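You operate a simulated robot arm through the tools that you are given. There is no shell and no other tool. Be economical: measure what you need, move in short steps, check, and stop when the job is done.

Carry out the task below with a simulated two-armed robot. There is one attempt and no reset: what you move stays moved.

## Task
Boil the peas in the steel pan on the large ring.
Fine: tip them in before you light; the tub goes back; max till it boils, min till they turn bright green, then gas off.

It is judged by the outcome, as a careful person would: the job done as asked, and still so three seconds after it is handed in. It fails if anything else is knocked over, pushed out of place, dropped, spilled or broken.

## Robot
Two 7-joint arms with three-finger grippers on one trunk, on a base that drives. Base frame: it is fixed to the floor where the robot stands at the start and does not move with it; the origin is under the middle of the robot, x ahead of it, y to its left, z up; the surface under the hand at the start is at about z = 910. Units: mm, degrees, N and s.
The left shoulder is at the start at [42, 154, 1007], the right one opposite. With the tool pointing down near the work surface each hand reaches from about 100 to 600 mm from the robot's upright axis, wherever it stands, measured 20 degrees to its own side. Places, roughly: large ring [600, 700, 900]; large ring knob [600, 300, 900]. Payload 2.69 kg a hand.
The tool frame of a hand sits at the grasp point between the pads (the TCP): z along the fingers, y along the line on which they close. The tips reach 29 mm beyond it. The gripper opens to 120 mm. The gripper's body begins 78 mm behind the TCP.
Orientation is that of the tool frame in the base frame, as a unit quaternion [w, x, y, z]. With the fingers straight down and closing along the base's y, the tool's x points along the base's -x, its y along +y and its z along -z.

## Interface
- The arms move only by the tool drive_tool. It takes "left_targets", "right_targets" or both (then of equal length, played together; a hand with none holds still); each is a list of rows, each a list of 7 numbers: the turn, a rotation vector about the base's x, y, z in degrees, then the shift along the base's x, y, z in mm, then the opening, from 0 (shut) to 1 (fully open). In form: [[ax, ay, az, dx, dy, dz, grip], ...]. A call has 1 to 12 rows; each row shifts and turns the commanded pose from where the row before left it. Each row takes 0.2 s and may step no farther than 50 mm and 8.6 degrees from the row before; otherwise, or with a gripper value out of range, the whole call is refused. A pose out of reach is approached as far as the arm can. The call stops where the force on the tool passes 40 N (or 10 N more than at its start, if that is more) or the arm is blocked; 0.2 s more then pass. Each finger halts on what it meets, pressing with about 29 N; the grip force reading is that of the motor and also rises with nothing between the fingers. The clock runs only during rows and for 0.2 s after the last one: add rows that do not move to give the fingers time. It gives the time, the measured TCP pose, the force on the tool (base axes), the opening and the grip force at its end, in the units of the frame above (readings bear some noise), with the torque about the TCP (base axes, N m) and any sound that the robot's microphone picked up.
- Cameras (640 x 400 px; columns grow to the right, rows downward): "scene" is now at [147.4, 37.3, 1171.8]; the picture's right is [0.41, -0.91, 0.00], its down [-0.38, -0.17, -0.91] and it looks along [0.83, 0.37, -0.41] (base axes); focal length 252 px, centre (320, 200). "left" rides on the left gripper at [63, 0, -104] in its tool frame; the picture's right is [0.00, 1.00, 0.00], its down [-0.83, 0.00, -0.56] and it looks along [-0.56, 0.00, 0.83] (tool axes); focal length 275 px, centre (320, 200). "right" rides on the right gripper at [63, 0, -104] in its tool frame; the picture's right is [0.00, 1.00, 0.00], its down [-0.83, 0.00, -0.56] and it looks along [-0.56, 0.00, 0.83] (tool axes); focal length 275 px, centre (320, 200). There is no depth. A picture from a camera that has moved, and an enlarged one, comes with that camera's place and axes in the base frame and with its lens.
- capture(camera): a new picture of that camera. No time passes.
- raise_lower(by): slides the trunk up (or, below 0, down) by that many mm; the arms and the scene camera ride with it, the base frame stays. It gives what a move gives, with no picture.
- base_move(legs): drives the robot by 1 to 6 legs, each [ahead, left, turn to the left] in mm, mm and degrees, along the robot's own axes; the way and the turn of a leg run together, so that a leg with both is an arc; at most 1500 mm and 180 degrees a leg. The arms and the cameras ride along, it lands a little off, and it stops where it bumps. It gives what a move gives.
- head_to(pan, tilt): turns the head with the scene camera to pan (to the left, within 80 degrees either way) and tilt (down, from -29 to 69), counted from straight ahead of the robot. It gives what a move gives.
- inspect(camera, box): a new picture of the part [left, top, right, bottom] of that camera's present view, enlarged. No time passes.
- hand_in(): hands the job in; it is judged then, once.

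Work in short steps. Places have to be worked out from the pictures, the camera data and where the tool is seen: move nearer, look again, correct. Check each grasp and each placing, and mend what went wrong. You have 120 turns and 92 pictures in all, those below and enlarged ones among them. Open the grippers and draw the arms clear of the work before you hand the job in, unless the task says otherwise; then end with one line.

The tools are called after "Call:" by a JSON object that holds its "api" and its "payload". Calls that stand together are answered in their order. drive_tool: Moves the arms, as the interface text tells. Its arguments: {"type":"object","properties":{"left_targets":{"type":"array","items":{"type":"array","items":{"type":"number"}}},"right_targets":{"type":"array","items":{"type":"array","items":{"type":"number"}}}},"required":[]} The other tools are called the same way: raise_lower (by) slides the trunk up or down; base_move (legs) drives the base; head_to (pan, tilt) turns the head that bears the scene camera; capture (camera) takes a picture; inspect (camera, box) takes an enlarged picture of a part of a camera's view; hand_in () hands the job in.

At the start:

```text
time: 0.0
left_ee_pos: [322.5, 460.6, 1000.7]
left_tool_rot: [0.0, 0.001, 1.0, 0.0]
left_ft_force: [0.5, 0.6, 0.7]
left_torque: [0.01, 0.03, 0.03]
left_grip_width: 120.3
left_gripper_force: 0.1
right_ee_pos: [405.3, 6.6, 1000.0]
right_tool_rot: [0.0, 0.0, 1.0, 0.0]
right_ft_force: [-1.0, -1.1, 0.0]
right_torque: [-0.01, -0.03, 0.0]
right_grip_width: 120.0
right_gripper_force: 0.1
trunk travel left (down, up): [-375.0, 63.0]
robot x, y, heading: [-0.8, -2.6, 0.1]
head pan, tilt: [23.9, 24.3]
```

scene: 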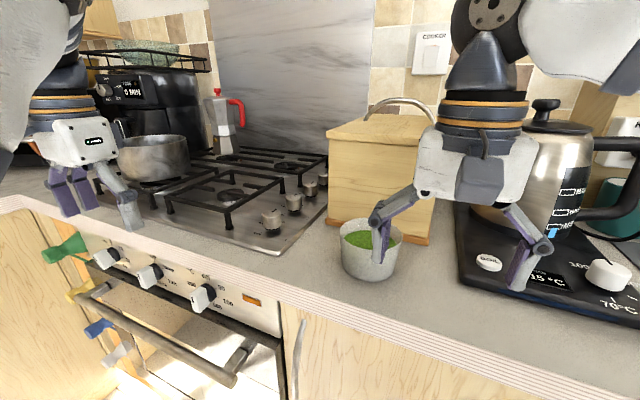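
right: 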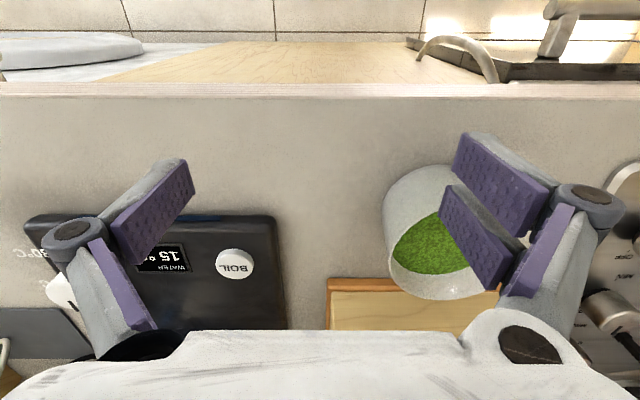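
left: 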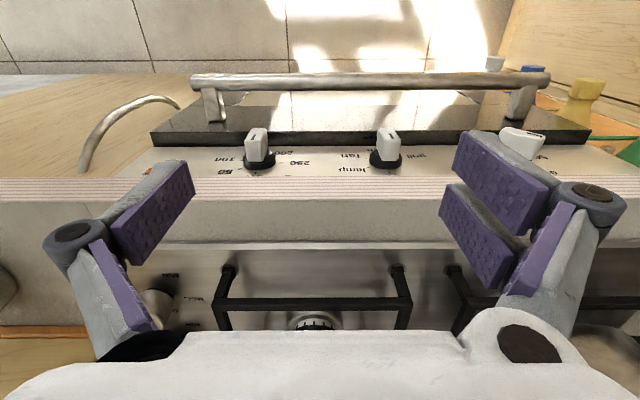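

The tub of peas sits near the right hand, the steel pan is behind the left hand on the hob, and the knobs line the hob's right side. I look closer at the hob and at the knobs.

Call:
{"api": "inspect", "payload": {"camera": "scene", "box": [60, 80, 340, 260]}}

Call:
{"api": "inspect", "payload": {"camera": "scene", "box": [230, 150, 430, 290]}}

```text
2.22 times, centred on (200, 170) of scene
camera zoom: at [147.4, 37.3, 1171.8], right [0.41, -0.91, 0.0], down [-0.38, -0.17, -0.91], along [0.83, 0.37, -0.41], focal length 561 px, centre (587, 267)
```

zoom: 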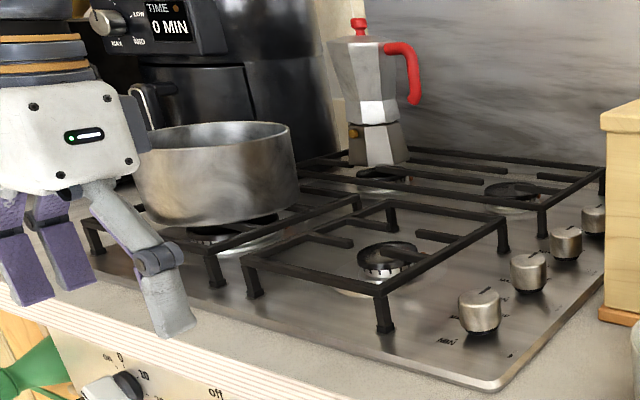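

```text
2.86 times, centred on (330, 220) of scene
camera zoom: at [147.4, 37.3, 1171.8], right [0.41, -0.91, 0.0], down [-0.38, -0.17, -0.91], along [0.83, 0.37, -0.41], focal length 721 px, centre (291, 143)
```

zoom: 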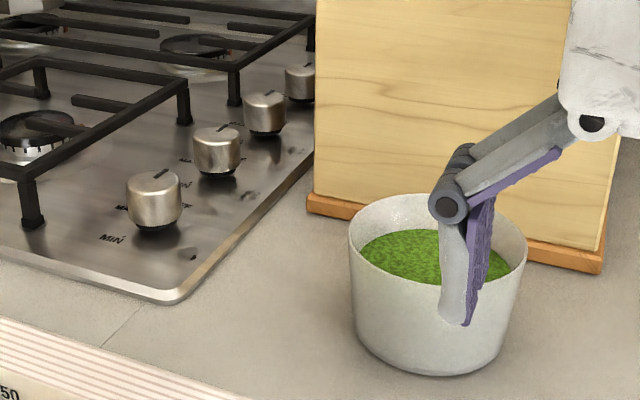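

I look at the pan's inside and the surroundings by turning the head left, and check the right side too for anything else relevant.

Call:
{"api": "raise_lower", "payload": {"by": 60}}

Call:
{"api": "head_to", "payload": {"pan": 50, "tilt": 25}}

Call:
{"api": "capture", "payload": {"camera": "scene"}}

```text
time: 1.0
left_ee_pos: [323.8, 460.4, 1059.4]
left_tool_rot: [-0.001, 0.001, 1.0, 0.0]
left_ft_force: [1.3, -0.1, -0.6]
left_torque: [0.0, 0.07, 0.0]
left_grip_width: 119.9
left_gripper_force: 0.0
right_ee_pos: [406.4, 6.4, 1058.8]
right_tool_rot: [-0.001, 0.0, 1.0, 0.0]
right_ft_force: [-0.2, -0.8, 0.1]
right_torque: [0.04, 0.03, -0.02]
right_grip_width: 119.6
right_gripper_force: 0.1
trunk travel left (down, up): [-435.0, 3.0]
robot x, y, heading: [0.1, 0.7, -0.1]
head pan, tilt: [23.9, 24.3]
```

```text
time: 1.9
left_ee_pos: [322.2, 460.8, 1060.6]
left_tool_rot: [0.001, 0.001, 1.0, 0.001]
left_ft_force: [0.3, -0.9, -0.4]
left_torque: [-0.01, -0.02, -0.02]
left_grip_width: 120.0
left_gripper_force: 0.1
right_ee_pos: [405.1, 5.8, 1060.2]
right_tool_rot: [0.001, 0.0, 1.0, 0.0]
right_ft_force: [-0.3, 0.0, -0.4]
right_torque: [-0.02, 0.01, 0.0]
right_grip_width: 119.8
right_gripper_force: 0.0
trunk travel left (down, up): [-435.0, 3.0]
robot x, y, heading: [-3.5, 0.4, -0.1]
head pan, tilt: [50.0, 25.0]
```

```text
86 pictures are left
camera scene: at [64.0, 70.4, 1239.2], right [0.77, -0.64, 0.0], down [-0.27, -0.32, -0.91], along [0.58, 0.69, -0.42], focal length 252 px, centre (320, 200)
```

scene: 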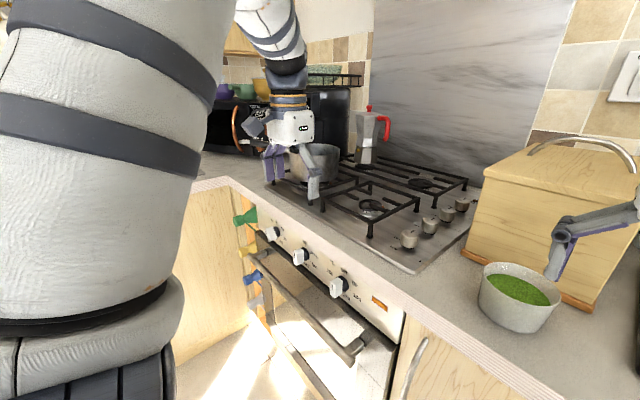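

The right hand should leave the tub's area; I move it back and right, then bring the left hand over the tub and look from there.

Call:
{"api": "drive_tool", "payload": {"right_targets": [[0, 0, 0, -30, -35, 0, 1], [0, 0, 0, -30, -35, 0, 1], [0, 0, 0, -30, -35, 0, 1], [0, 0, 0, -20, -35, 0, 1], [0, 0, 0, 0, -30, 0, 1]]}}

Call:
{"api": "drive_tool", "payload": {"left_targets": [[0, 0, 0, 0, -45, 0, 1], [0, 0, 0, 0, -45, 0, 1], [0, 0, 0, 5, -45, 0, 1], [0, 0, 0, 10, -45, 0, 1], [0, 0, 0, 10, -45, 0, 1], [0, 0, 0, 15, -45, 0, 1], [0, 0, 0, 20, -45, 0, 1], [0, 0, 0, 20, -40, 0, 1]]}}

Call:
{"api": "capture", "payload": {"camera": "left"}}

Call:
{"api": "head_to", "payload": {"pan": 15, "tilt": 35}}

Call:
{"api": "capture", "payload": {"camera": "scene"}}

```text
time: 3.1
left_ee_pos: [320.9, 461.0, 1059.9]
left_tool_rot: [0.001, 0.001, 1.0, 0.001]
left_ft_force: [-0.2, 0.5, -0.3]
left_torque: [0.04, 0.0, 0.0]
left_grip_width: 119.8
left_gripper_force: 0.0
right_ee_pos: [296.3, -164.7, 1060.6]
right_tool_rot: [0.001, -0.001, 1.0, 0.0]
right_ft_force: [0.3, -0.1, -0.2]
right_torque: [0.0, 0.03, 0.01]
right_grip_width: 120.1
right_gripper_force: 0.1
trunk travel left (down, up): [-435.0, 3.0]
robot x, y, heading: [-2.5, -3.1, -0.3]
head pan, tilt: [50.0, 25.0]
```

```text
time: 4.9
left_ee_pos: [405.2, 106.8, 1061.3]
left_tool_rot: [0.002, 0.0, 1.0, 0.001]
left_ft_force: [0.0, -0.3, 0.1]
left_torque: [0.01, -0.01, 0.0]
left_grip_width: 119.9
left_gripper_force: 0.0
left hand out of reach, approached as far as the arm can: row 5
right_ee_pos: [296.7, -164.1, 1060.6]
right_tool_rot: [0.002, 0.0, 1.0, 0.001]
right_ft_force: [0.5, 1.3, -0.5]
right_torque: [0.0, 0.02, 0.0]
right_grip_width: 119.9
right_gripper_force: 0.0
trunk travel left (down, up): [-435.0, 3.0]
robot x, y, heading: [-1.3, 0.9, -0.3]
head pan, tilt: [50.0, 25.0]
```

```text
85 pictures are left
camera left: at [342.2, 107.0, 1163.9], right [0.01, 1.0, 0.0], down [0.83, -0.01, 0.56], along [0.56, 0.0, -0.83], focal length 275 px, centre (320, 200)
```

left: 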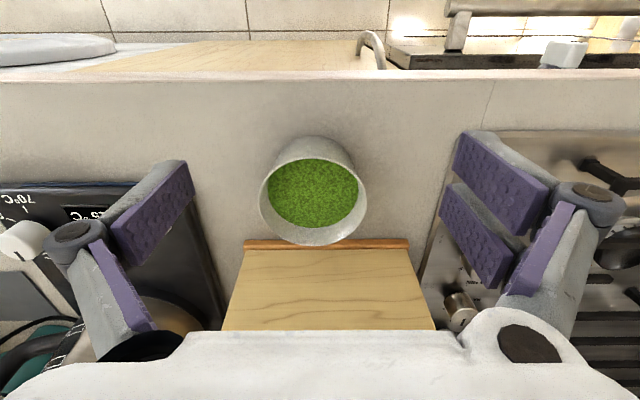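

```text
time: 5.9
left_ee_pos: [404.7, 108.6, 1055.8]
left_tool_rot: [-0.003, 0.001, 1.0, 0.001]
left_ft_force: [-0.1, -0.1, 0.1]
left_torque: [-0.04, -0.01, -0.03]
left_grip_width: 120.2
left_gripper_force: 0.0
right_ee_pos: [296.9, -163.0, 1061.1]
right_tool_rot: [0.0, 0.0, 1.0, 0.0]
right_ft_force: [-0.3, 0.1, -0.1]
right_torque: [-0.02, -0.01, -0.01]
right_grip_width: 120.0
right_gripper_force: 0.1
trunk travel left (down, up): [-435.0, 3.0]
robot x, y, heading: [2.8, -0.3, 0.1]
head pan, tilt: [15.0, 35.0]
```

```text
84 pictures are left
camera scene: at [88.5, 40.8, 1247.8], right [0.44, -0.9, 0.0], down [-0.3, -0.15, -0.94], along [0.85, 0.41, -0.34], focal length 252 px, centre (320, 200)
```

scene: 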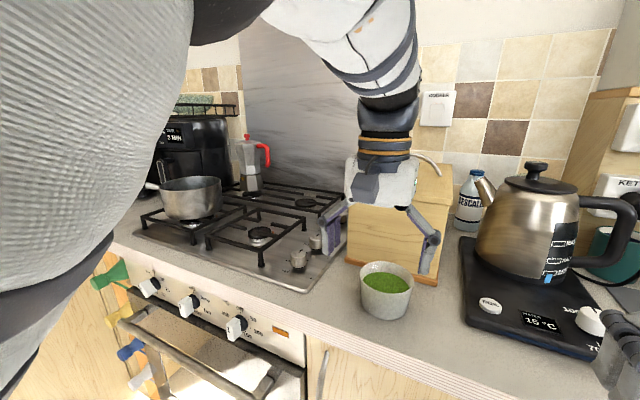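

The tub is about 90 mm across, rim near z≈970, centre around [462, 99]; the left hand is near its inner reach limit. I shift the base right so the tub lies to the left side, then look again.

Call:
{"api": "base_move", "payload": {"legs": [[0, -150, 0]]}}

Call:
{"api": "drive_tool", "payload": {"left_targets": [[0, 0, 0, 0, 40, 0, 1], [0, 0, 0, 0, 40, 0, 1], [0, 0, 0, 0, 40, 0, 1], [0, 0, 0, 0, 20, 0, 1], [0, 0, 0, 0, 0, 0, 1]]}}

Call:
{"api": "capture", "payload": {"camera": "left"}}

```text
time: 7.7
left_ee_pos: [406.0, -40.9, 1056.3]
left_tool_rot: [-0.003, 0.001, 1.0, 0.0]
left_ft_force: [0.2, -0.8, -0.5]
left_torque: [0.01, -0.02, -0.01]
left_grip_width: 119.9
left_gripper_force: 0.0
right_ee_pos: [297.3, -314.0, 1060.3]
right_tool_rot: [0.001, -0.002, 1.0, 0.0]
right_ft_force: [0.0, 0.0, -0.3]
right_torque: [0.01, 0.0, 0.0]
right_grip_width: 119.7
right_gripper_force: 0.1
trunk travel left (down, up): [-435.0, 3.0]
robot x, y, heading: [1.2, -150.8, -0.1]
head pan, tilt: [15.0, 35.0]
```

```text
time: 8.9
left_ee_pos: [404.3, 98.6, 1056.3]
left_tool_rot: [-0.002, 0.0, 1.0, -0.001]
left_ft_force: [0.0, 1.2, 0.3]
left_torque: [-0.04, -0.01, 0.0]
left_grip_width: 120.1
left_gripper_force: 0.0
right_ee_pos: [297.5, -314.4, 1060.9]
right_tool_rot: [0.001, -0.001, 1.0, -0.001]
right_ft_force: [-0.7, 0.1, 0.2]
right_torque: [0.0, -0.01, -0.01]
right_grip_width: 119.8
right_gripper_force: 0.2
trunk travel left (down, up): [-435.0, 3.0]
robot x, y, heading: [3.7, -150.0, 0.0]
head pan, tilt: [15.0, 35.0]
```

```text
83 pictures are left
camera left: at [342.5, 99.5, 1160.9], right [0.0, 1.0, 0.0], down [0.83, 0.0, 0.55], along [0.55, 0.0, -0.83], focal length 275 px, centre (320, 200)
```

left: 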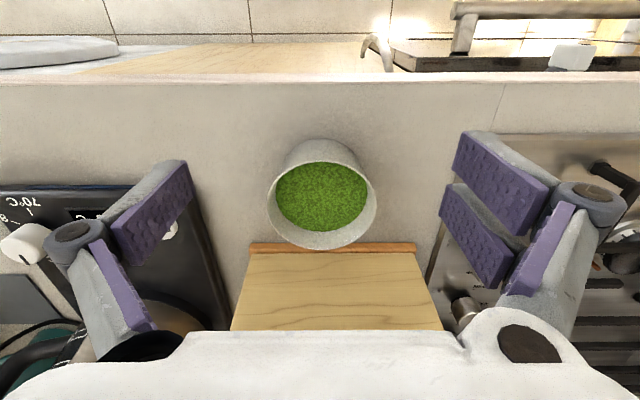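

The tub is centred at about [465, 100]. I move forward above it and descend to just above the rim, then check.

Call:
{"api": "drive_tool", "payload": {"left_targets": [[0, 0, 0, 30, 1, 0, 1], [0, 0, 0, 30, 0, 0, 1], [0, 0, 0, 0, 0, -25, 1], [0, 0, 0, 0, 0, -20, 1], [0, 0, 0, 0, 0, 0, 1]]}}

Call:
{"api": "capture", "payload": {"camera": "left"}}

Call:
{"api": "inspect", "payload": {"camera": "scene", "box": [240, 160, 480, 340]}}

```text
time: 10.1
left_ee_pos: [463.1, 101.2, 1009.7]
left_tool_rot: [-0.004, 0.0, 1.0, 0.001]
left_ft_force: [0.9, -0.7, -0.2]
left_torque: [0.02, -0.04, 0.02]
left_grip_width: 120.1
left_gripper_force: 0.0
right_ee_pos: [296.7, -313.4, 1059.8]
right_tool_rot: [0.001, -0.002, 1.0, 0.0]
right_ft_force: [-0.9, -0.9, 0.3]
right_torque: [0.01, 0.0, 0.01]
right_grip_width: 120.0
right_gripper_force: 0.2
trunk travel left (down, up): [-435.0, 3.0]
robot x, y, heading: [2.6, -151.9, 0.2]
head pan, tilt: [15.0, 35.0]
```

```text
82 pictures are left
camera left: at [401.7, 100.6, 1115.6], right [0.0, 1.0, 0.0], down [0.83, 0.0, 0.55], along [0.55, 0.0, -0.83], focal length 275 px, centre (320, 200)
```

left: 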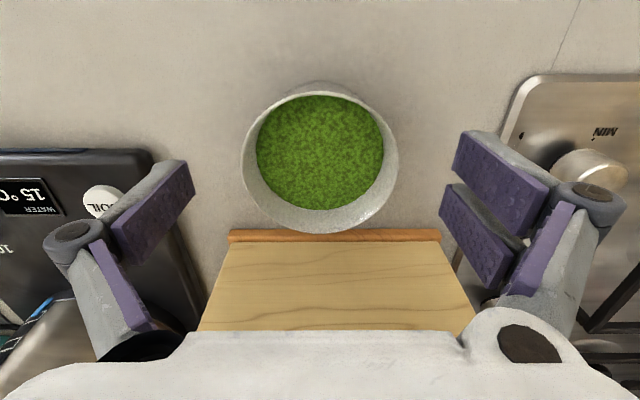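

```text
2.22 times, centred on (360, 250) of scene
camera zoom: at [89.6, -127.2, 1223.5], right [0.26, -0.97, 0.0], down [-0.55, -0.15, -0.82], along [0.79, 0.21, -0.57], focal length 561 px, centre (231, 89)
```

zoom: 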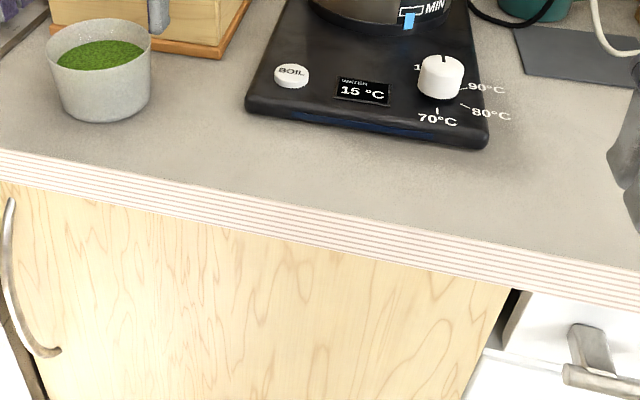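

Still centred in y; x is nearer 475. I step forward 12 mm and descend to straddle the tub, with the force stop as guard.

Call:
{"api": "drive_tool", "payload": {"left_targets": [[0, 0, 0, 12, 0, 0, 1], [0, 0, 0, 0, 0, -20, 1], [0, 0, 0, 0, 0, -20, 1], [0, 0, 0, 0, 0, 0, 1]]}}

Call:
{"api": "capture", "payload": {"camera": "left"}}

```text
time: 11.1
left_ee_pos: [476.7, 100.1, 972.3]
left_tool_rot: [-0.002, 0.0, 1.0, 0.0]
left_ft_force: [-0.6, 0.1, -0.1]
left_torque: [-0.01, 0.02, -0.01]
left_grip_width: 120.0
left_gripper_force: 0.1
right_ee_pos: [297.0, -313.5, 1061.4]
right_tool_rot: [0.001, -0.001, 1.0, 0.0]
right_ft_force: [-0.1, 0.8, -0.1]
right_torque: [0.01, 0.0, 0.02]
right_grip_width: 120.0
right_gripper_force: 0.0
trunk travel left (down, up): [-435.0, 3.0]
robot x, y, heading: [-1.4, -147.2, -0.0]
head pan, tilt: [15.0, 35.0]
```

```text
80 pictures are left
camera left: at [414.2, 100.5, 1076.3], right [0.0, 1.0, 0.0], down [0.83, 0.0, 0.55], along [0.55, 0.0, -0.83], focal length 275 px, centre (320, 200)
```

left: 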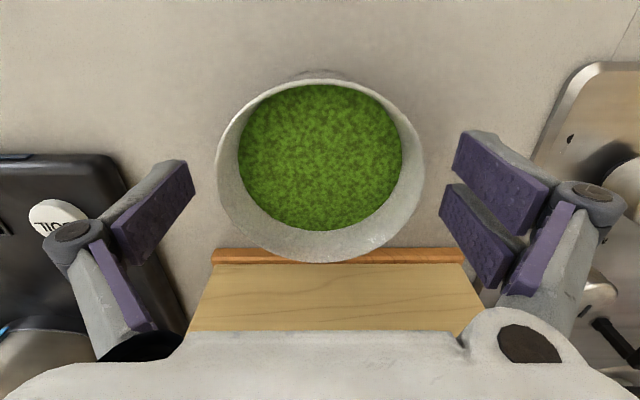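

The rim is at about TCP height (z≈972), dia ≈ 92, centred. I lower another 24 mm and close.

Call:
{"api": "drive_tool", "payload": {"left_targets": [[0, 0, 0, -3, 0, -12, 1], [0, 0, 0, 0, 0, -12, 1], [0, 0, 0, 0, 0, 0, 0.6], [0, 0, 0, 0, 0, 0, 0.6], [0, 0, 0, 0, 0, 0, 0.6]]}}

Call:
{"api": "capture", "payload": {"camera": "left"}}

```text
time: 12.3
left_ee_pos: [473.9, 99.7, 947.6]
left_tool_rot: [-0.003, 0.0, 1.0, 0.0]
left_ft_force: [0.2, -0.1, -0.4]
left_torque: [-0.02, 0.01, 0.02]
left_grip_width: 93.1
left_gripper_force: 28.8
right_ee_pos: [297.4, -313.2, 1060.0]
right_tool_rot: [0.0, -0.001, 1.0, -0.001]
right_ft_force: [0.5, 0.5, 0.4]
right_torque: [-0.02, -0.01, 0.04]
right_grip_width: 119.7
right_gripper_force: 0.1
trunk travel left (down, up): [-435.0, 3.0]
robot x, y, heading: [-0.6, -150.6, -0.2]
head pan, tilt: [15.0, 35.0]
```

```text
79 pictures are left
camera left: at [411.4, 100.1, 1052.1], right [0.0, 1.0, 0.0], down [0.83, 0.0, 0.55], along [0.55, 0.0, -0.83], focal length 275 px, centre (320, 200)
```

left: 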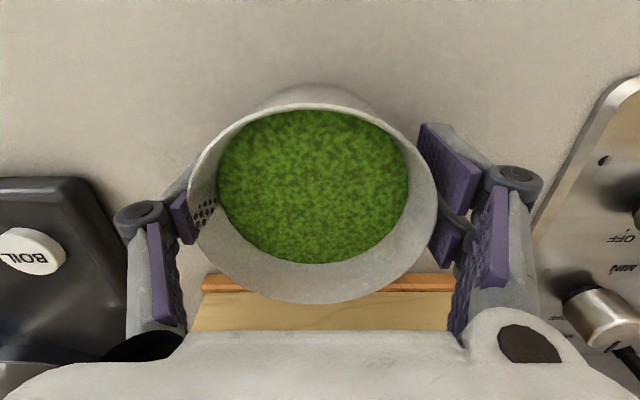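

Grip holds at 93 mm with 29 N. I lift gently (tub home: TCP [474, 100, 947.6]).

Call:
{"api": "drive_tool", "payload": {"left_targets": [[0, 0, 0, 0, 0, 10, 0.6], [0, 0, 0, 0, 0, 20, 0.6], [0, 0, 0, 0, 0, 30, 0.6], [0, 0, 0, 0, 0, 40, 0.6], [0, 0, 0, 0, 0, 40, 0.6], [0, 0, 0, -25, 10, 30, 0.6], [0, 0, 0, -25, 10, 20, 0.6]]}}

Call:
{"api": "capture", "payload": {"camera": "left"}}

```text
time: 13.9
left_ee_pos: [422.5, 120.2, 1138.1]
left_tool_rot: [-0.003, 0.0, 1.0, 0.001]
left_ft_force: [0.3, -0.1, -0.8]
left_torque: [0.01, 0.01, 0.01]
left_grip_width: 93.0
left_gripper_force: 28.7
right_ee_pos: [297.2, -313.3, 1060.7]
right_tool_rot: [0.002, 0.0, 1.0, 0.0]
right_ft_force: [0.2, -0.4, 0.8]
right_torque: [0.0, -0.01, -0.01]
right_grip_width: 119.8
right_gripper_force: 0.1
trunk travel left (down, up): [-435.0, 3.0]
robot x, y, heading: [-0.6, -148.2, 0.1]
head pan, tilt: [15.0, 35.0]
```

```text
78 pictures are left
camera left: at [360.9, 119.6, 1242.5], right [0.0, 1.0, 0.0], down [0.83, 0.0, 0.55], along [0.55, 0.0, -0.83], focal length 275 px, centre (320, 200)
```

left: 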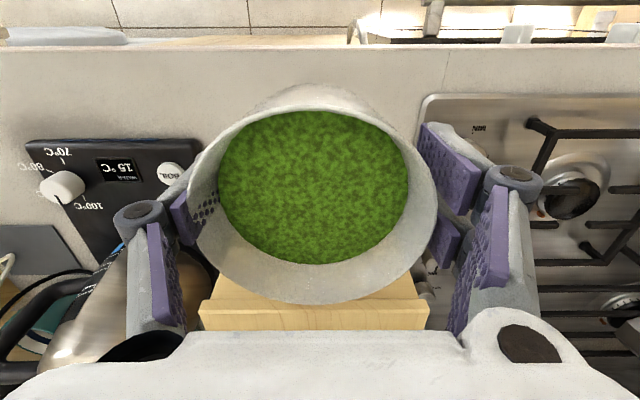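

The tub is secure. I drive left in stages and look toward the pan.

Call:
{"api": "base_move", "payload": {"legs": [[0, 450, 0]]}}

Call:
{"api": "head_to", "payload": {"pan": 20, "tilt": 30}}

Call:
{"api": "capture", "payload": {"camera": "scene"}}

Call:
{"api": "capture", "payload": {"camera": "left"}}

```text
time: 17.9
left_ee_pos: [423.7, 571.5, 1138.2]
left_tool_rot: [-0.002, 0.0, 1.0, 0.001]
left_ft_force: [0.2, 0.4, -0.4]
left_torque: [-0.01, -0.01, 0.03]
left_grip_width: 92.5
left_gripper_force: 28.5
right_ee_pos: [295.8, 138.8, 1060.2]
right_tool_rot: [0.0, -0.001, 1.0, 0.0]
right_ft_force: [-0.9, 0.0, 0.3]
right_torque: [0.02, 0.0, 0.02]
right_grip_width: 120.0
right_gripper_force: 0.0
trunk travel left (down, up): [-435.0, 3.0]
robot x, y, heading: [-2.5, 304.2, -0.0]
head pan, tilt: [15.0, 35.0]
```

```text
time: 18.6
left_ee_pos: [423.1, 570.7, 1138.0]
left_tool_rot: [-0.003, 0.0, 1.0, 0.001]
left_ft_force: [0.7, -0.5, -1.9]
left_torque: [0.01, -0.01, -0.02]
left_grip_width: 92.6
left_gripper_force: 28.7
right_ee_pos: [297.0, 137.6, 1061.1]
right_tool_rot: [0.001, -0.001, 1.0, 0.0]
right_ft_force: [0.4, 0.1, 0.1]
right_torque: [-0.01, 0.02, 0.03]
right_grip_width: 120.2
right_gripper_force: 0.0
trunk travel left (down, up): [-435.0, 3.0]
robot x, y, heading: [-1.6, 301.0, 0.1]
head pan, tilt: [20.0, 30.0]
```

```text
77 pictures are left
camera scene: at [89.2, 332.5, 1231.2], right [0.34, -0.94, 0.0], down [-0.47, -0.17, -0.87], along [0.81, 0.3, -0.5], focal length 252 px, centre (320, 200)
```

scene: 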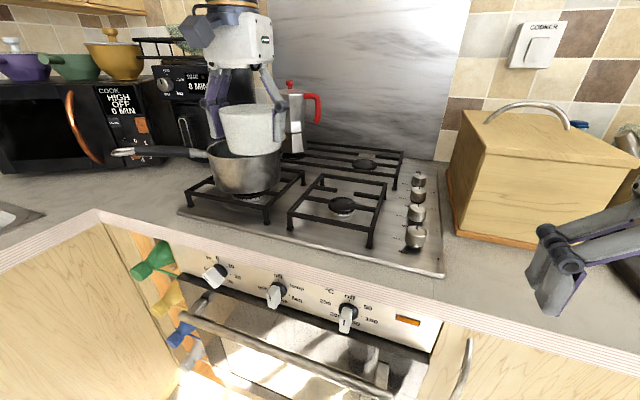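

```text
76 pictures are left
camera left: at [361.2, 571.2, 1241.9], right [0.0, 1.0, 0.0], down [0.83, 0.0, 0.55], along [0.55, 0.0, -0.83], focal length 275 px, centre (320, 200)
```

left: 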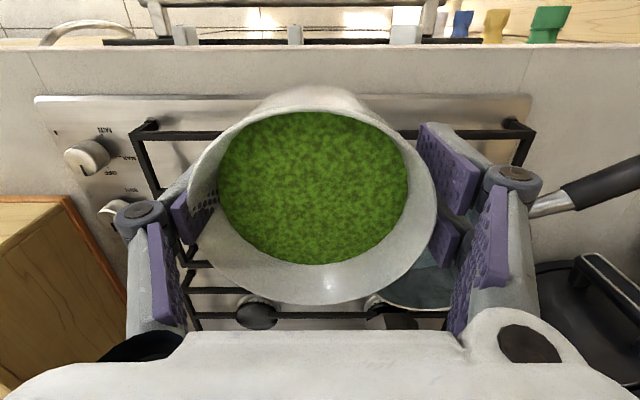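

The pan sits near [560, 700] with its handle toward +y/-x; it seems to hold water. I raise the tub, then drive on left and a bit forward.

Call:
{"api": "drive_tool", "payload": {"left_targets": [[0, 0, 0, -10, 0, 35, 0.6], [0, 0, 0, -10, 0, 35, 0.6], [0, 0, 0, 0, 0, 0, 0.6]]}}

Call:
{"api": "base_move", "payload": {"legs": [[0, 180, 0], [50, 0, 0]]}}

Call:
{"api": "capture", "payload": {"camera": "scene"}}

Call:
{"api": "capture", "payload": {"camera": "left"}}

```text
time: 19.4
left_ee_pos: [403.6, 571.3, 1207.9]
left_tool_rot: [-0.002, 0.0, 1.0, 0.001]
left_ft_force: [0.4, -0.5, -0.7]
left_torque: [-0.02, 0.03, 0.01]
left_grip_width: 93.0
left_gripper_force: 28.7
right_ee_pos: [296.1, 137.7, 1059.3]
right_tool_rot: [0.001, 0.0, 1.0, 0.0]
right_ft_force: [0.0, -0.1, -0.2]
right_torque: [0.02, 0.01, 0.01]
right_grip_width: 120.2
right_gripper_force: 0.1
trunk travel left (down, up): [-435.0, 3.0]
robot x, y, heading: [0.8, 301.2, 0.1]
head pan, tilt: [20.0, 30.0]
```

```text
time: 21.9
left_ee_pos: [454.1, 751.3, 1206.6]
left_tool_rot: [-0.003, -0.001, 1.0, 0.0]
left_ft_force: [0.3, 0.4, -1.6]
left_torque: [-0.01, 0.04, 0.02]
left_grip_width: 92.6
left_gripper_force: 29.0
right_ee_pos: [346.1, 318.0, 1060.9]
right_tool_rot: [0.002, 0.0, 1.0, 0.0]
right_ft_force: [1.0, -0.4, -0.3]
right_torque: [0.03, 0.03, 0.01]
right_grip_width: 120.1
right_gripper_force: 0.0
trunk travel left (down, up): [-435.0, 3.0]
robot x, y, heading: [50.1, 476.6, 0.2]
head pan, tilt: [20.0, 30.0]
```

```text
75 pictures are left
camera scene: at [139.4, 512.3, 1231.3], right [0.34, -0.94, 0.0], down [-0.47, -0.17, -0.87], along [0.81, 0.3, -0.5], focal length 252 px, centre (320, 200)
```

scene: 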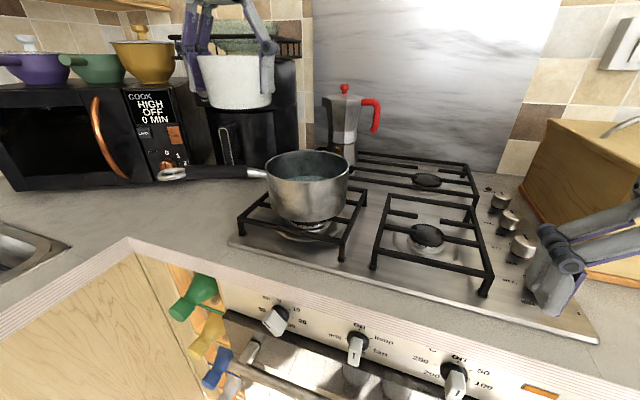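

```text
74 pictures are left
camera left: at [391.4, 750.9, 1311.5], right [0.0, 1.0, 0.0], down [0.83, 0.0, 0.55], along [0.55, 0.0, -0.83], focal length 275 px, centre (320, 200)
```

left: 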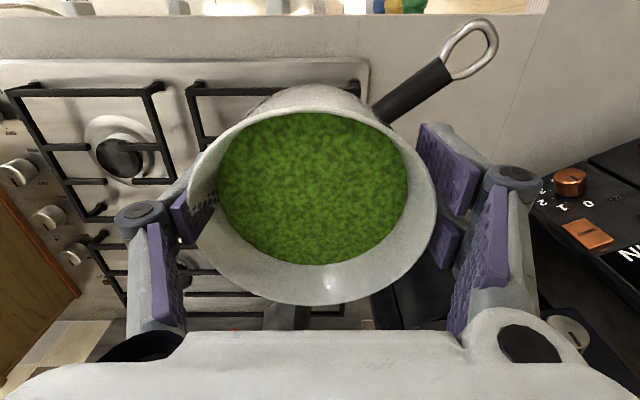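

The pan (with water) is centred about [555, 693], rim z≈1045, radius ≈82, handle tip near [394, 880]. I bring the tub over the pan upright, then verify.

Call:
{"api": "drive_tool", "payload": {"left_targets": [[0, 0, 0, 25, -12, 0, 0.6], [0, 0, 0, 25, -12, 0, 0.6], [0, 0, 0, 25, -12, 0, 0.6], [0, 0, 0, 25, -12, 0, 0.6], [0, 0, 0, 20, -10, 0, 0.6], [0, 0, 0, 0, 0, 0, 0.6]]}}

Call:
{"api": "capture", "payload": {"camera": "scene"}}

Call:
{"api": "capture", "payload": {"camera": "left"}}

```text
time: 23.3
left_ee_pos: [483.3, 720.5, 1206.0]
left_tool_rot: [-0.001, 0.0, 1.0, 0.001]
left_ft_force: [0.0, 0.4, -1.7]
left_torque: [-0.01, 0.01, 0.01]
left_grip_width: 92.6
left_gripper_force: 29.0
left hand out of reach, approached as far as the arm can: row 2, 3, 4, 5
right_ee_pos: [346.3, 317.8, 1061.3]
right_tool_rot: [0.002, -0.002, 1.0, 0.0]
right_ft_force: [-1.0, -0.3, 0.4]
right_torque: [0.01, 0.02, 0.0]
right_grip_width: 120.1
right_gripper_force: 0.0
trunk travel left (down, up): [-435.0, 3.0]
robot x, y, heading: [49.5, 480.0, 0.1]
head pan, tilt: [20.0, 30.0]
```

```text
73 pictures are left
camera scene: at [138.6, 512.1, 1231.3], right [0.34, -0.94, 0.0], down [-0.47, -0.17, -0.87], along [0.81, 0.3, -0.5], focal length 252 px, centre (320, 200)
```

scene: 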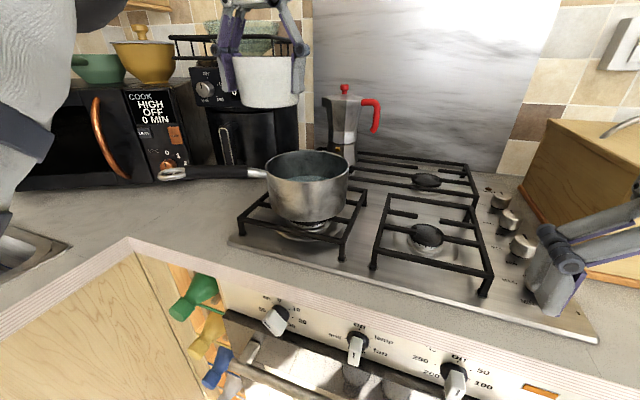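

```text
72 pictures are left
camera left: at [420.0, 720.9, 1310.0], right [0.0, 1.0, 0.0], down [0.83, 0.0, 0.55], along [0.55, 0.0, -0.83], focal length 275 px, centre (320, 200)
```

left: 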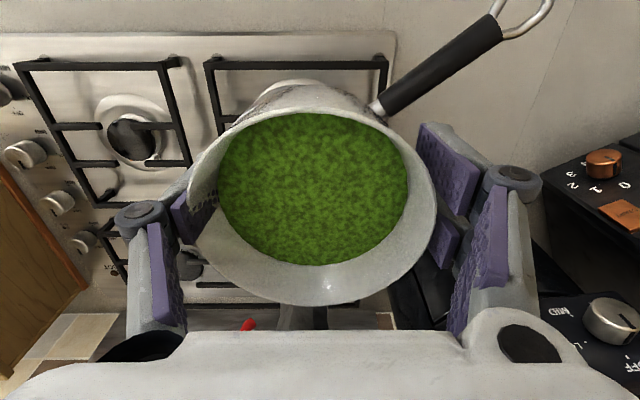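

Pointing straight down at that height is out of reach; lowering a bit and tilting the hand slightly (well below spilling) brings the wrist back, so I do that stepwise.

Call:
{"api": "drive_tool", "payload": {"left_targets": [[0, 0, 0, 0, 0, -25, 0.6], [0, -4, 0, 0, 0, -20, 0.6], [0, -4, 0, 0, 0, 0, 0.6], [0, -4, 0, 0, 0, 0, 0.6], [0, 0, 0, 0, 0, 0, 0.6]]}}

```text
time: 24.5
left_ee_pos: [484.4, 722.0, 1160.0]
left_tool_rot: [0.102, 0.0, 0.995, 0.0]
left_ft_force: [0.0, -1.0, -1.0]
left_torque: [0.01, 0.01, -0.01]
left_grip_width: 92.8
left_gripper_force: 28.3
right_ee_pos: [345.3, 317.9, 1060.1]
right_tool_rot: [0.002, -0.001, 1.0, 0.0]
right_ft_force: [0.6, -0.1, -0.8]
right_torque: [0.01, 0.01, 0.01]
right_grip_width: 119.9
right_gripper_force: 0.0
trunk travel left (down, up): [-435.0, 3.0]
robot x, y, heading: [48.4, 485.3, -0.3]
head pan, tilt: [20.0, 30.0]
```

Reached [484, 722, 1160] at 12° tilt. Now forward toward [570, 693].

Call:
{"api": "drive_tool", "payload": {"left_targets": [[0, 0, 0, 20, -9, 0, 0.6], [0, 0, 0, 20, -9, 0, 0.6], [0, 0, 0, 20, -9, 0, 0.6], [0, 0, 0, 20, -2, 0, 0.6], [0, 0, 0, 5, 0, 0, 0.6], [0, 0, 0, 0, 0, 0, 0.6]]}}

Call:
{"api": "capture", "payload": {"camera": "scene"}}

Call:
{"api": "capture", "payload": {"camera": "left"}}

```text
time: 25.9
left_ee_pos: [567.3, 692.6, 1160.4]
left_tool_rot: [0.101, 0.0, 0.995, 0.001]
left_ft_force: [0.1, 0.6, -1.0]
left_torque: [0.01, 0.04, -0.02]
left_grip_width: 92.6
left_gripper_force: 28.7
right_ee_pos: [344.9, 317.7, 1060.4]
right_tool_rot: [0.001, -0.001, 1.0, 0.0]
right_ft_force: [0.1, 0.7, -0.2]
right_torque: [-0.01, -0.01, 0.02]
right_grip_width: 120.0
right_gripper_force: 0.0
trunk travel left (down, up): [-435.0, 3.0]
robot x, y, heading: [49.2, 482.9, 0.0]
head pan, tilt: [20.0, 30.0]
```

```text
71 pictures are left
camera scene: at [138.5, 512.2, 1231.3], right [0.34, -0.94, 0.0], down [-0.47, -0.17, -0.87], along [0.81, 0.3, -0.5], focal length 252 px, centre (320, 200)
```

scene: 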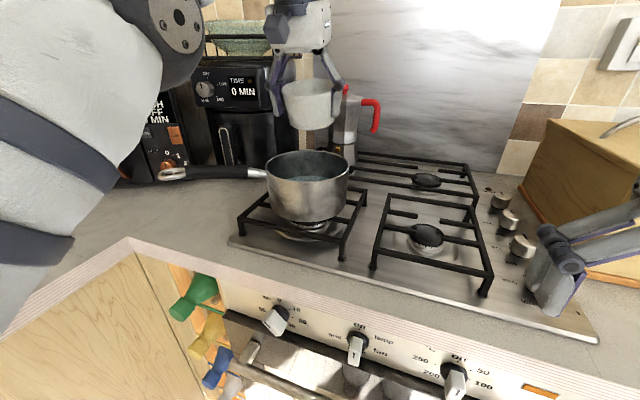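

```text
70 pictures are left
camera left: at [485.6, 692.6, 1249.4], right [0.0, 1.0, 0.0], down [0.7, 0.0, 0.71], along [0.71, 0.0, -0.7], focal length 275 px, centre (320, 200)
```

left: 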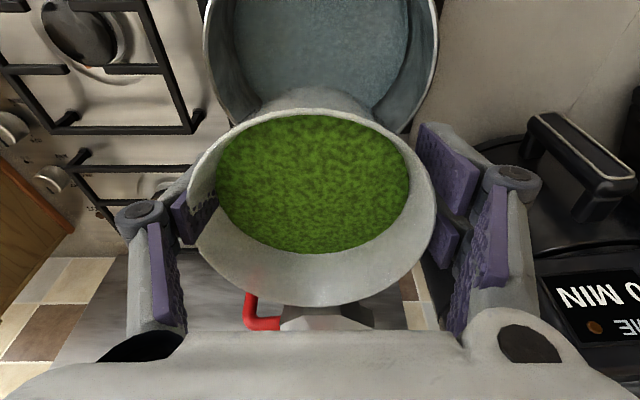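

The pan is right under, y centred at ~692. I tilt the tub toward me over the pan, rising slightly, in slow rows.

Call:
{"api": "drive_tool", "payload": {"left_targets": [[0, -5, 0, 1, 0, 2, 0.6], [0, -5, 0, 1, 0, 2, 0.6], [0, -5, 0, 1, 0, 2, 0.6], [0, -5, 0, 1, 0, 2, 0.6], [0, -5, 0, 1, 0, 2, 0.6], [0, -5, 0, 1, 0, 2, 0.6], [0, -5, 0, 1, 0, 2, 0.6], [0, -5, 0, 1, 0, 2, 0.6], [0, 0, 0, 0, 0, 0, 0.6]]}}

Call:
{"api": "capture", "payload": {"camera": "scene"}}

Call:
{"api": "capture", "payload": {"camera": "left"}}

```text
time: 27.9
left_ee_pos: [573.3, 693.3, 1171.0]
left_tool_rot: [0.315, 0.0, 0.949, 0.0]
left_ft_force: [-0.7, 0.0, -0.8]
left_torque: [-0.04, 0.01, -0.02]
left_grip_width: 92.5
left_gripper_force: 28.9
left hand out of reach, approached as far as the arm can: row 6, 7, 8
right_ee_pos: [346.9, 316.8, 1061.5]
right_tool_rot: [0.0, -0.002, 1.0, 0.0]
right_ft_force: [-0.1, 0.4, 0.5]
right_torque: [-0.03, 0.0, 0.01]
right_grip_width: 119.8
right_gripper_force: 0.1
trunk travel left (down, up): [-435.0, 3.0]
robot x, y, heading: [46.4, 480.4, 0.2]
head pan, tilt: [20.0, 30.0]
```

```text
69 pictures are left
camera scene: at [138.5, 512.2, 1231.3], right [0.34, -0.94, 0.0], down [-0.47, -0.17, -0.87], along [0.81, 0.3, -0.5], focal length 252 px, centre (320, 200)
```

scene: 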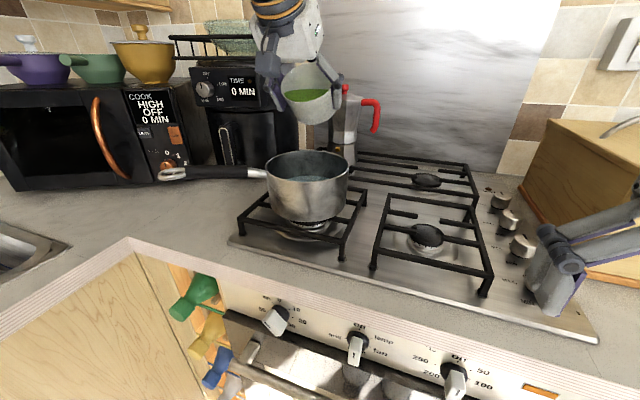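

```text
68 pictures are left
camera left: at [460.6, 692.9, 1216.3], right [0.0, 1.0, 0.0], down [0.33, 0.0, 0.94], along [0.94, 0.0, -0.33], focal length 275 px, centre (320, 200)
```

left: 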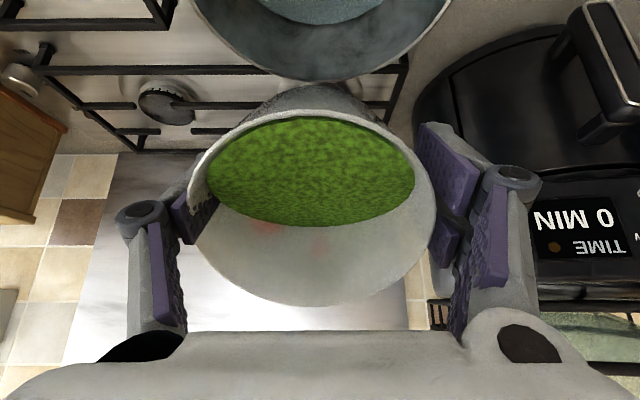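

The tilt stopped at 37° from an arm limit; peas are still inside. I test whether being a bit farther out or higher allows more tilt, still over the pan.

Call:
{"api": "drive_tool", "payload": {"left_targets": [[0, 0, 0, 15, 0, 0, 0.6], [0, 0, 0, 10, 0, 0, 0.6], [0, -4, 0, 0, 0, 0, 0.6], [0, -4, 0, 0, 0, 0, 0.6], [0, 0, 0, 0, 0, 0, 0.6]]}}

```text
time: 29.1
left_ee_pos: [599.1, 691.9, 1172.4]
left_tool_rot: [0.38, 0.0, 0.925, -0.001]
left_ft_force: [-0.5, 0.8, -0.1]
left_torque: [0.02, 0.03, -0.03]
left_grip_width: 92.6
left_gripper_force: 29.0
right_ee_pos: [346.2, 317.8, 1060.2]
right_tool_rot: [0.001, -0.001, 1.0, 0.001]
right_ft_force: [0.0, 0.9, 0.7]
right_torque: [0.0, -0.03, -0.01]
right_grip_width: 120.0
right_gripper_force: 0.1
trunk travel left (down, up): [-435.0, 3.0]
robot x, y, heading: [47.8, 482.6, 0.1]
head pan, tilt: [20.0, 30.0]
```

Farther out permits more tilt (now 45°). I'll interleave: drive the base back a little, then extend the arm and tilt, keeping the pour point over the pan throughout.

Call:
{"api": "base_move", "payload": {"legs": [[-45, 0, 0]]}}

Call:
{"api": "drive_tool", "payload": {"left_targets": [[0, -3, 0, 10, 0, 0, 0.6], [0, -3, 0, 10, 0, 0, 0.6], [0, -3, 0, 10, 0, 0, 0.6], [0, -3, 0, 10, 0, 0, 0.6], [0, -3, 0, 5, 0, 0, 0.6], [0, 0, 0, 0, 0, 0, 0.6]]}}

Call:
{"api": "capture", "payload": {"camera": "scene"}}

```text
time: 30.0
left_ee_pos: [554.9, 692.3, 1172.8]
left_tool_rot: [0.381, 0.0, 0.925, 0.001]
left_ft_force: [-0.6, 0.5, -0.6]
left_torque: [0.01, 0.0, -0.02]
left_grip_width: 92.3
left_gripper_force: 28.9
right_ee_pos: [301.5, 317.1, 1059.4]
right_tool_rot: [0.0, -0.002, 1.0, 0.0]
right_ft_force: [0.6, 0.3, 0.3]
right_torque: [-0.02, -0.03, 0.0]
right_grip_width: 120.2
right_gripper_force: 0.1
trunk travel left (down, up): [-435.0, 3.0]
robot x, y, heading: [5.5, 479.1, 0.2]
head pan, tilt: [20.0, 30.0]
```

```text
time: 31.4
left_ee_pos: [599.1, 691.4, 1172.2]
left_tool_rot: [0.498, 0.0, 0.867, 0.001]
left_ft_force: [-1.0, -0.2, -0.9]
left_torque: [0.0, 0.05, 0.01]
left_grip_width: 92.5
left_gripper_force: 29.2
right_ee_pos: [300.4, 316.8, 1060.1]
right_tool_rot: [0.0, 0.0, 1.0, 0.0]
right_ft_force: [0.0, 0.0, 0.5]
right_torque: [-0.04, 0.0, 0.01]
right_grip_width: 119.9
right_gripper_force: 0.0
trunk travel left (down, up): [-435.0, 3.0]
robot x, y, heading: [5.1, 482.6, 0.1]
head pan, tilt: [20.0, 30.0]
```

```text
67 pictures are left
camera scene: at [93.9, 512.1, 1231.3], right [0.34, -0.94, 0.0], down [-0.47, -0.17, -0.87], along [0.81, 0.3, -0.5], focal length 252 px, centre (320, 200)
```

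scene: 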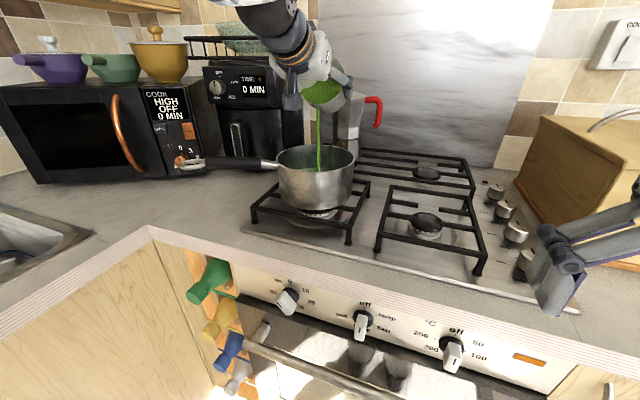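

Peas are streaming cleanly into the pan at 60°. I hold to let it flow, then tilt on slowly.

Call:
{"api": "drive_tool", "payload": {"left_targets": [[0, 0, 0, 0, 0, 0, 0.6], [0, 0, 0, 0, 0, 0, 0.6], [0, 0, 0, 0, 0, 0, 0.6], [0, -2, 0, 0, 0, 0, 0.6], [0, -2, 0, 0, 0, 0, 0.6], [0, 0, 0, 0, 0, 0, 0.6], [0, -2, 0, 0, 0, 0, 0.6], [0, -2, 0, 0, 0, 0, 0.6], [0, 0, 0, 0, 0, 0, 0.6], [0, 0, 0, 0, 0, 0, 0.6]]}}

Call:
{"api": "capture", "payload": {"camera": "left"}}

```text
time: 33.6
left_ee_pos: [599.1, 693.4, 1172.2]
left_tool_rot: [0.557, -0.001, 0.83, 0.001]
left_ft_force: [-0.4, 0.1, -0.5]
left_torque: [-0.01, 0.03, -0.02]
left_grip_width: 92.4
left_gripper_force: 28.8
right_ee_pos: [300.6, 316.9, 1060.9]
right_tool_rot: [0.0, -0.001, 1.0, 0.0]
right_ft_force: [-0.2, -0.2, 0.6]
right_torque: [-0.02, 0.03, -0.01]
right_grip_width: 119.9
right_gripper_force: 0.0
trunk travel left (down, up): [-435.0, 3.0]
robot x, y, heading: [2.2, 478.2, -0.0]
head pan, tilt: [20.0, 30.0]
```

```text
66 pictures are left
camera left: at [479.0, 692.5, 1153.9], right [0.0, 1.0, 0.0], down [-0.2, 0.0, 0.98], along [0.98, 0.0, 0.2], focal length 275 px, centre (320, 200)
```

left: 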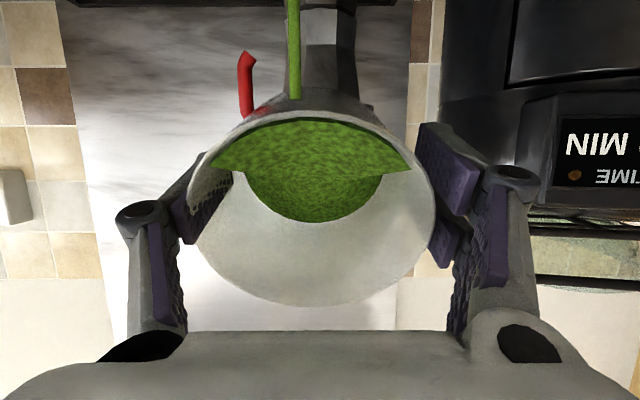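

Flowing well at 68°. I keep tilting, easing x back slightly as the drop point shifts.

Call:
{"api": "drive_tool", "payload": {"left_targets": [[0, -3, 0, -1, 0, 0, 0.6], [0, -3, 0, -1, 0, 0, 0.6], [0, 0, 0, 0, 0, 0, 0.6], [0, -3, 0, -1, 0, 0, 0.6], [0, -3, 0, -1, 0, 0, 0.6], [0, 0, 0, 0, 0, 0, 0.6], [0, -3, 0, -1, 0, 0, 0.6], [0, -3, 0, -1, 0, 0, 0.6], [0, 0, 0, 0, 0, 0, 0.6], [0, 0, 0, 0, 0, 0, 0.6]]}}

Call:
{"api": "capture", "payload": {"camera": "scene"}}

Call:
{"api": "capture", "payload": {"camera": "left"}}

```text
time: 35.8
left_ee_pos: [592.7, 692.4, 1172.9]
left_tool_rot: [0.68, 0.0, 0.733, 0.0]
left_ft_force: [-0.4, -0.1, -0.1]
left_torque: [-0.04, 0.02, 0.0]
left_grip_width: 92.2
left_gripper_force: 29.1
right_ee_pos: [302.1, 317.6, 1062.0]
right_tool_rot: [0.0, -0.001, 1.0, 0.0]
right_ft_force: [-0.5, -0.2, -0.5]
right_torque: [0.01, -0.01, -0.01]
right_grip_width: 120.0
right_gripper_force: 0.2
trunk travel left (down, up): [-435.0, 3.0]
robot x, y, heading: [3.7, 482.5, -0.0]
head pan, tilt: [20.0, 30.0]
```

```text
65 pictures are left
camera scene: at [94.0, 512.1, 1231.3], right [0.34, -0.94, 0.0], down [-0.47, -0.17, -0.87], along [0.81, 0.3, -0.5], focal length 252 px, centre (320, 200)
```

scene: 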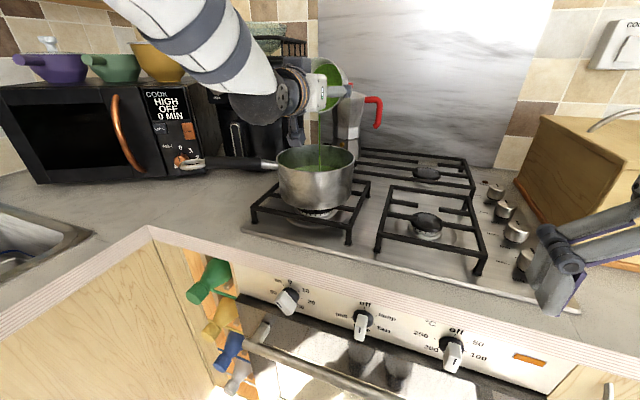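

```text
64 pictures are left
camera left: at [484.9, 692.4, 1117.7], right [0.0, 1.0, 0.0], down [-0.49, 0.0, 0.87], along [0.87, 0.0, 0.49], focal length 275 px, centre (320, 200)
```

left: 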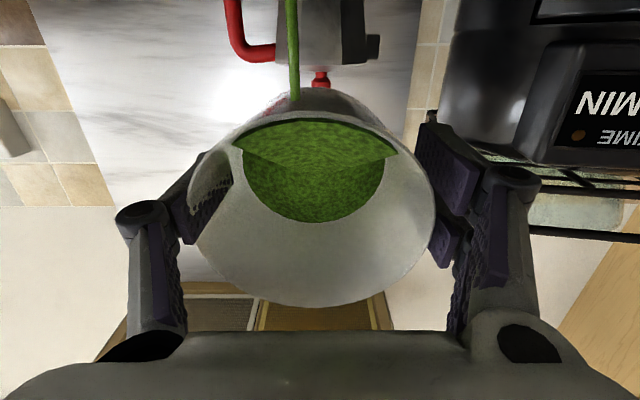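

Nearly 86°, still pouring well with camera clear of the rim. I continue toward 120°, rising 15 mm.

Call:
{"api": "drive_tool", "payload": {"left_targets": [[0, -3, 0, -2, 0, 2, 0.6], [0, -3, 0, -2, 0, 2, 0.6], [0, -3, 0, -2, 0, 2, 0.6], [0, -3, 0, -2, 0, 2, 0.6], [0, 0, 0, 0, 0, 0, 0.6], [0, -3, 0, -2, 0, 2, 0.6], [0, -3, 0, -2, 0, 2, 0.6], [0, -3, 0, -2, 0, 2, 0.6], [0, -3, 0, -2, 0, 2, 0.6], [0, 0, 0, 0, 0, 0, 0.6], [0, 0, 0, 0, 0, 0, 0.6]]}}

Call:
{"api": "capture", "payload": {"camera": "scene"}}

Call:
{"api": "capture", "payload": {"camera": "left"}}

```text
time: 38.2
left_ee_pos: [578.0, 691.6, 1187.7]
left_tool_rot: [0.817, 0.0, 0.576, -0.001]
left_ft_force: [-0.2, -0.1, -1.0]
left_torque: [-0.01, 0.03, 0.03]
left_grip_width: 92.3
left_gripper_force: 28.7
right_ee_pos: [300.9, 316.5, 1060.3]
right_tool_rot: [0.001, -0.001, 1.0, 0.0]
right_ft_force: [0.0, 0.9, -1.1]
right_torque: [0.01, -0.03, 0.02]
right_grip_width: 120.0
right_gripper_force: 0.0
trunk travel left (down, up): [-435.0, 3.0]
robot x, y, heading: [5.5, 481.2, 0.1]
head pan, tilt: [20.0, 30.0]
```

```text
63 pictures are left
camera scene: at [94.0, 512.1, 1231.3], right [0.34, -0.94, 0.0], down [-0.47, -0.17, -0.87], along [0.81, 0.3, -0.5], focal length 252 px, centre (320, 200)
```

scene: 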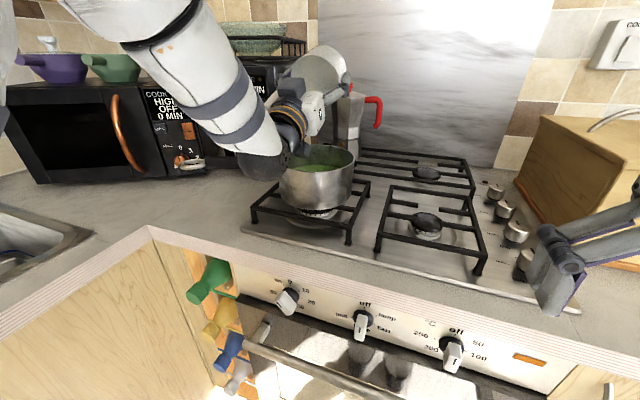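

```text
62 pictures are left
camera left: at [500.9, 692.3, 1094.2], right [0.0, 1.0, 0.0], down [-0.8, 0.0, 0.59], along [0.59, 0.0, 0.8], focal length 275 px, centre (320, 200)
```

left: 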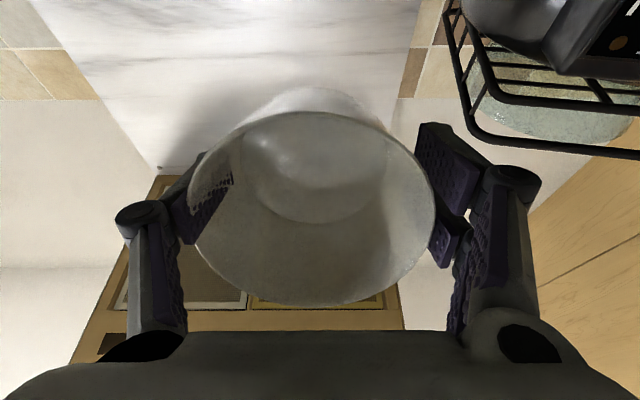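

The tub is empty. I lift away, untilt and retract together.

Call:
{"api": "drive_tool", "payload": {"left_targets": [[0, 0, 0, 0, 0, 15, 0.6], [0, 8, 0, 0, 0, 15, 0.6], [0, 8, 0, 0, 0, 0, 0.6], [0, 8, 0, -5, 0, 0, 0.6], [0, 8, 0, -10, 0, 0, 0.6], [0, 8, 0, -15, 0, 0, 0.6], [0, 8, 0, -20, 0, 0, 0.6], [0, 8, 0, -20, 0, 0, 0.6], [0, 8, 0, -25, 0, 0, 0.6], [0, 8, 0, -25, 0, 0, 0.6], [0, 0, 0, -20, 0, 0, 0.6]]}}

Call:
{"api": "capture", "payload": {"camera": "scene"}}

```text
time: 40.6
left_ee_pos: [436.5, 693.1, 1220.1]
left_tool_rot: [0.323, 0.0, 0.946, 0.0]
left_ft_force: [-0.8, 0.4, 0.4]
left_torque: [0.0, -0.01, -0.03]
left_grip_width: 92.4
left_gripper_force: 29.5
right_ee_pos: [299.1, 316.8, 1060.6]
right_tool_rot: [0.001, -0.001, 1.0, 0.0]
right_ft_force: [0.5, -0.2, -0.6]
right_torque: [0.01, 0.03, 0.02]
right_grip_width: 119.9
right_gripper_force: 0.0
trunk travel left (down, up): [-435.0, 3.0]
robot x, y, heading: [6.6, 483.7, 0.0]
head pan, tilt: [20.0, 30.0]
```

```text
61 pictures are left
camera scene: at [93.2, 512.4, 1231.4], right [0.34, -0.94, 0.0], down [-0.47, -0.17, -0.87], along [0.81, 0.3, -0.5], focal length 252 px, centre (320, 200)
```

scene: 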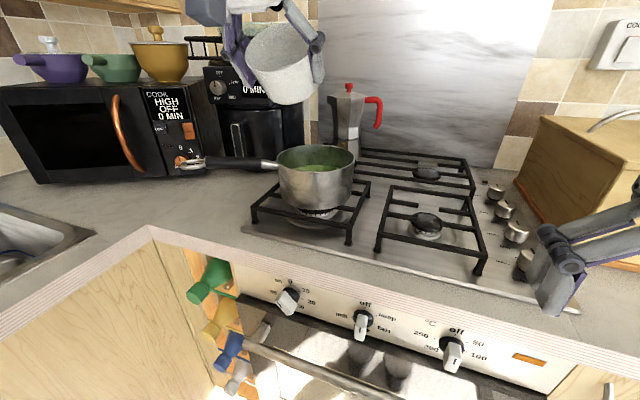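

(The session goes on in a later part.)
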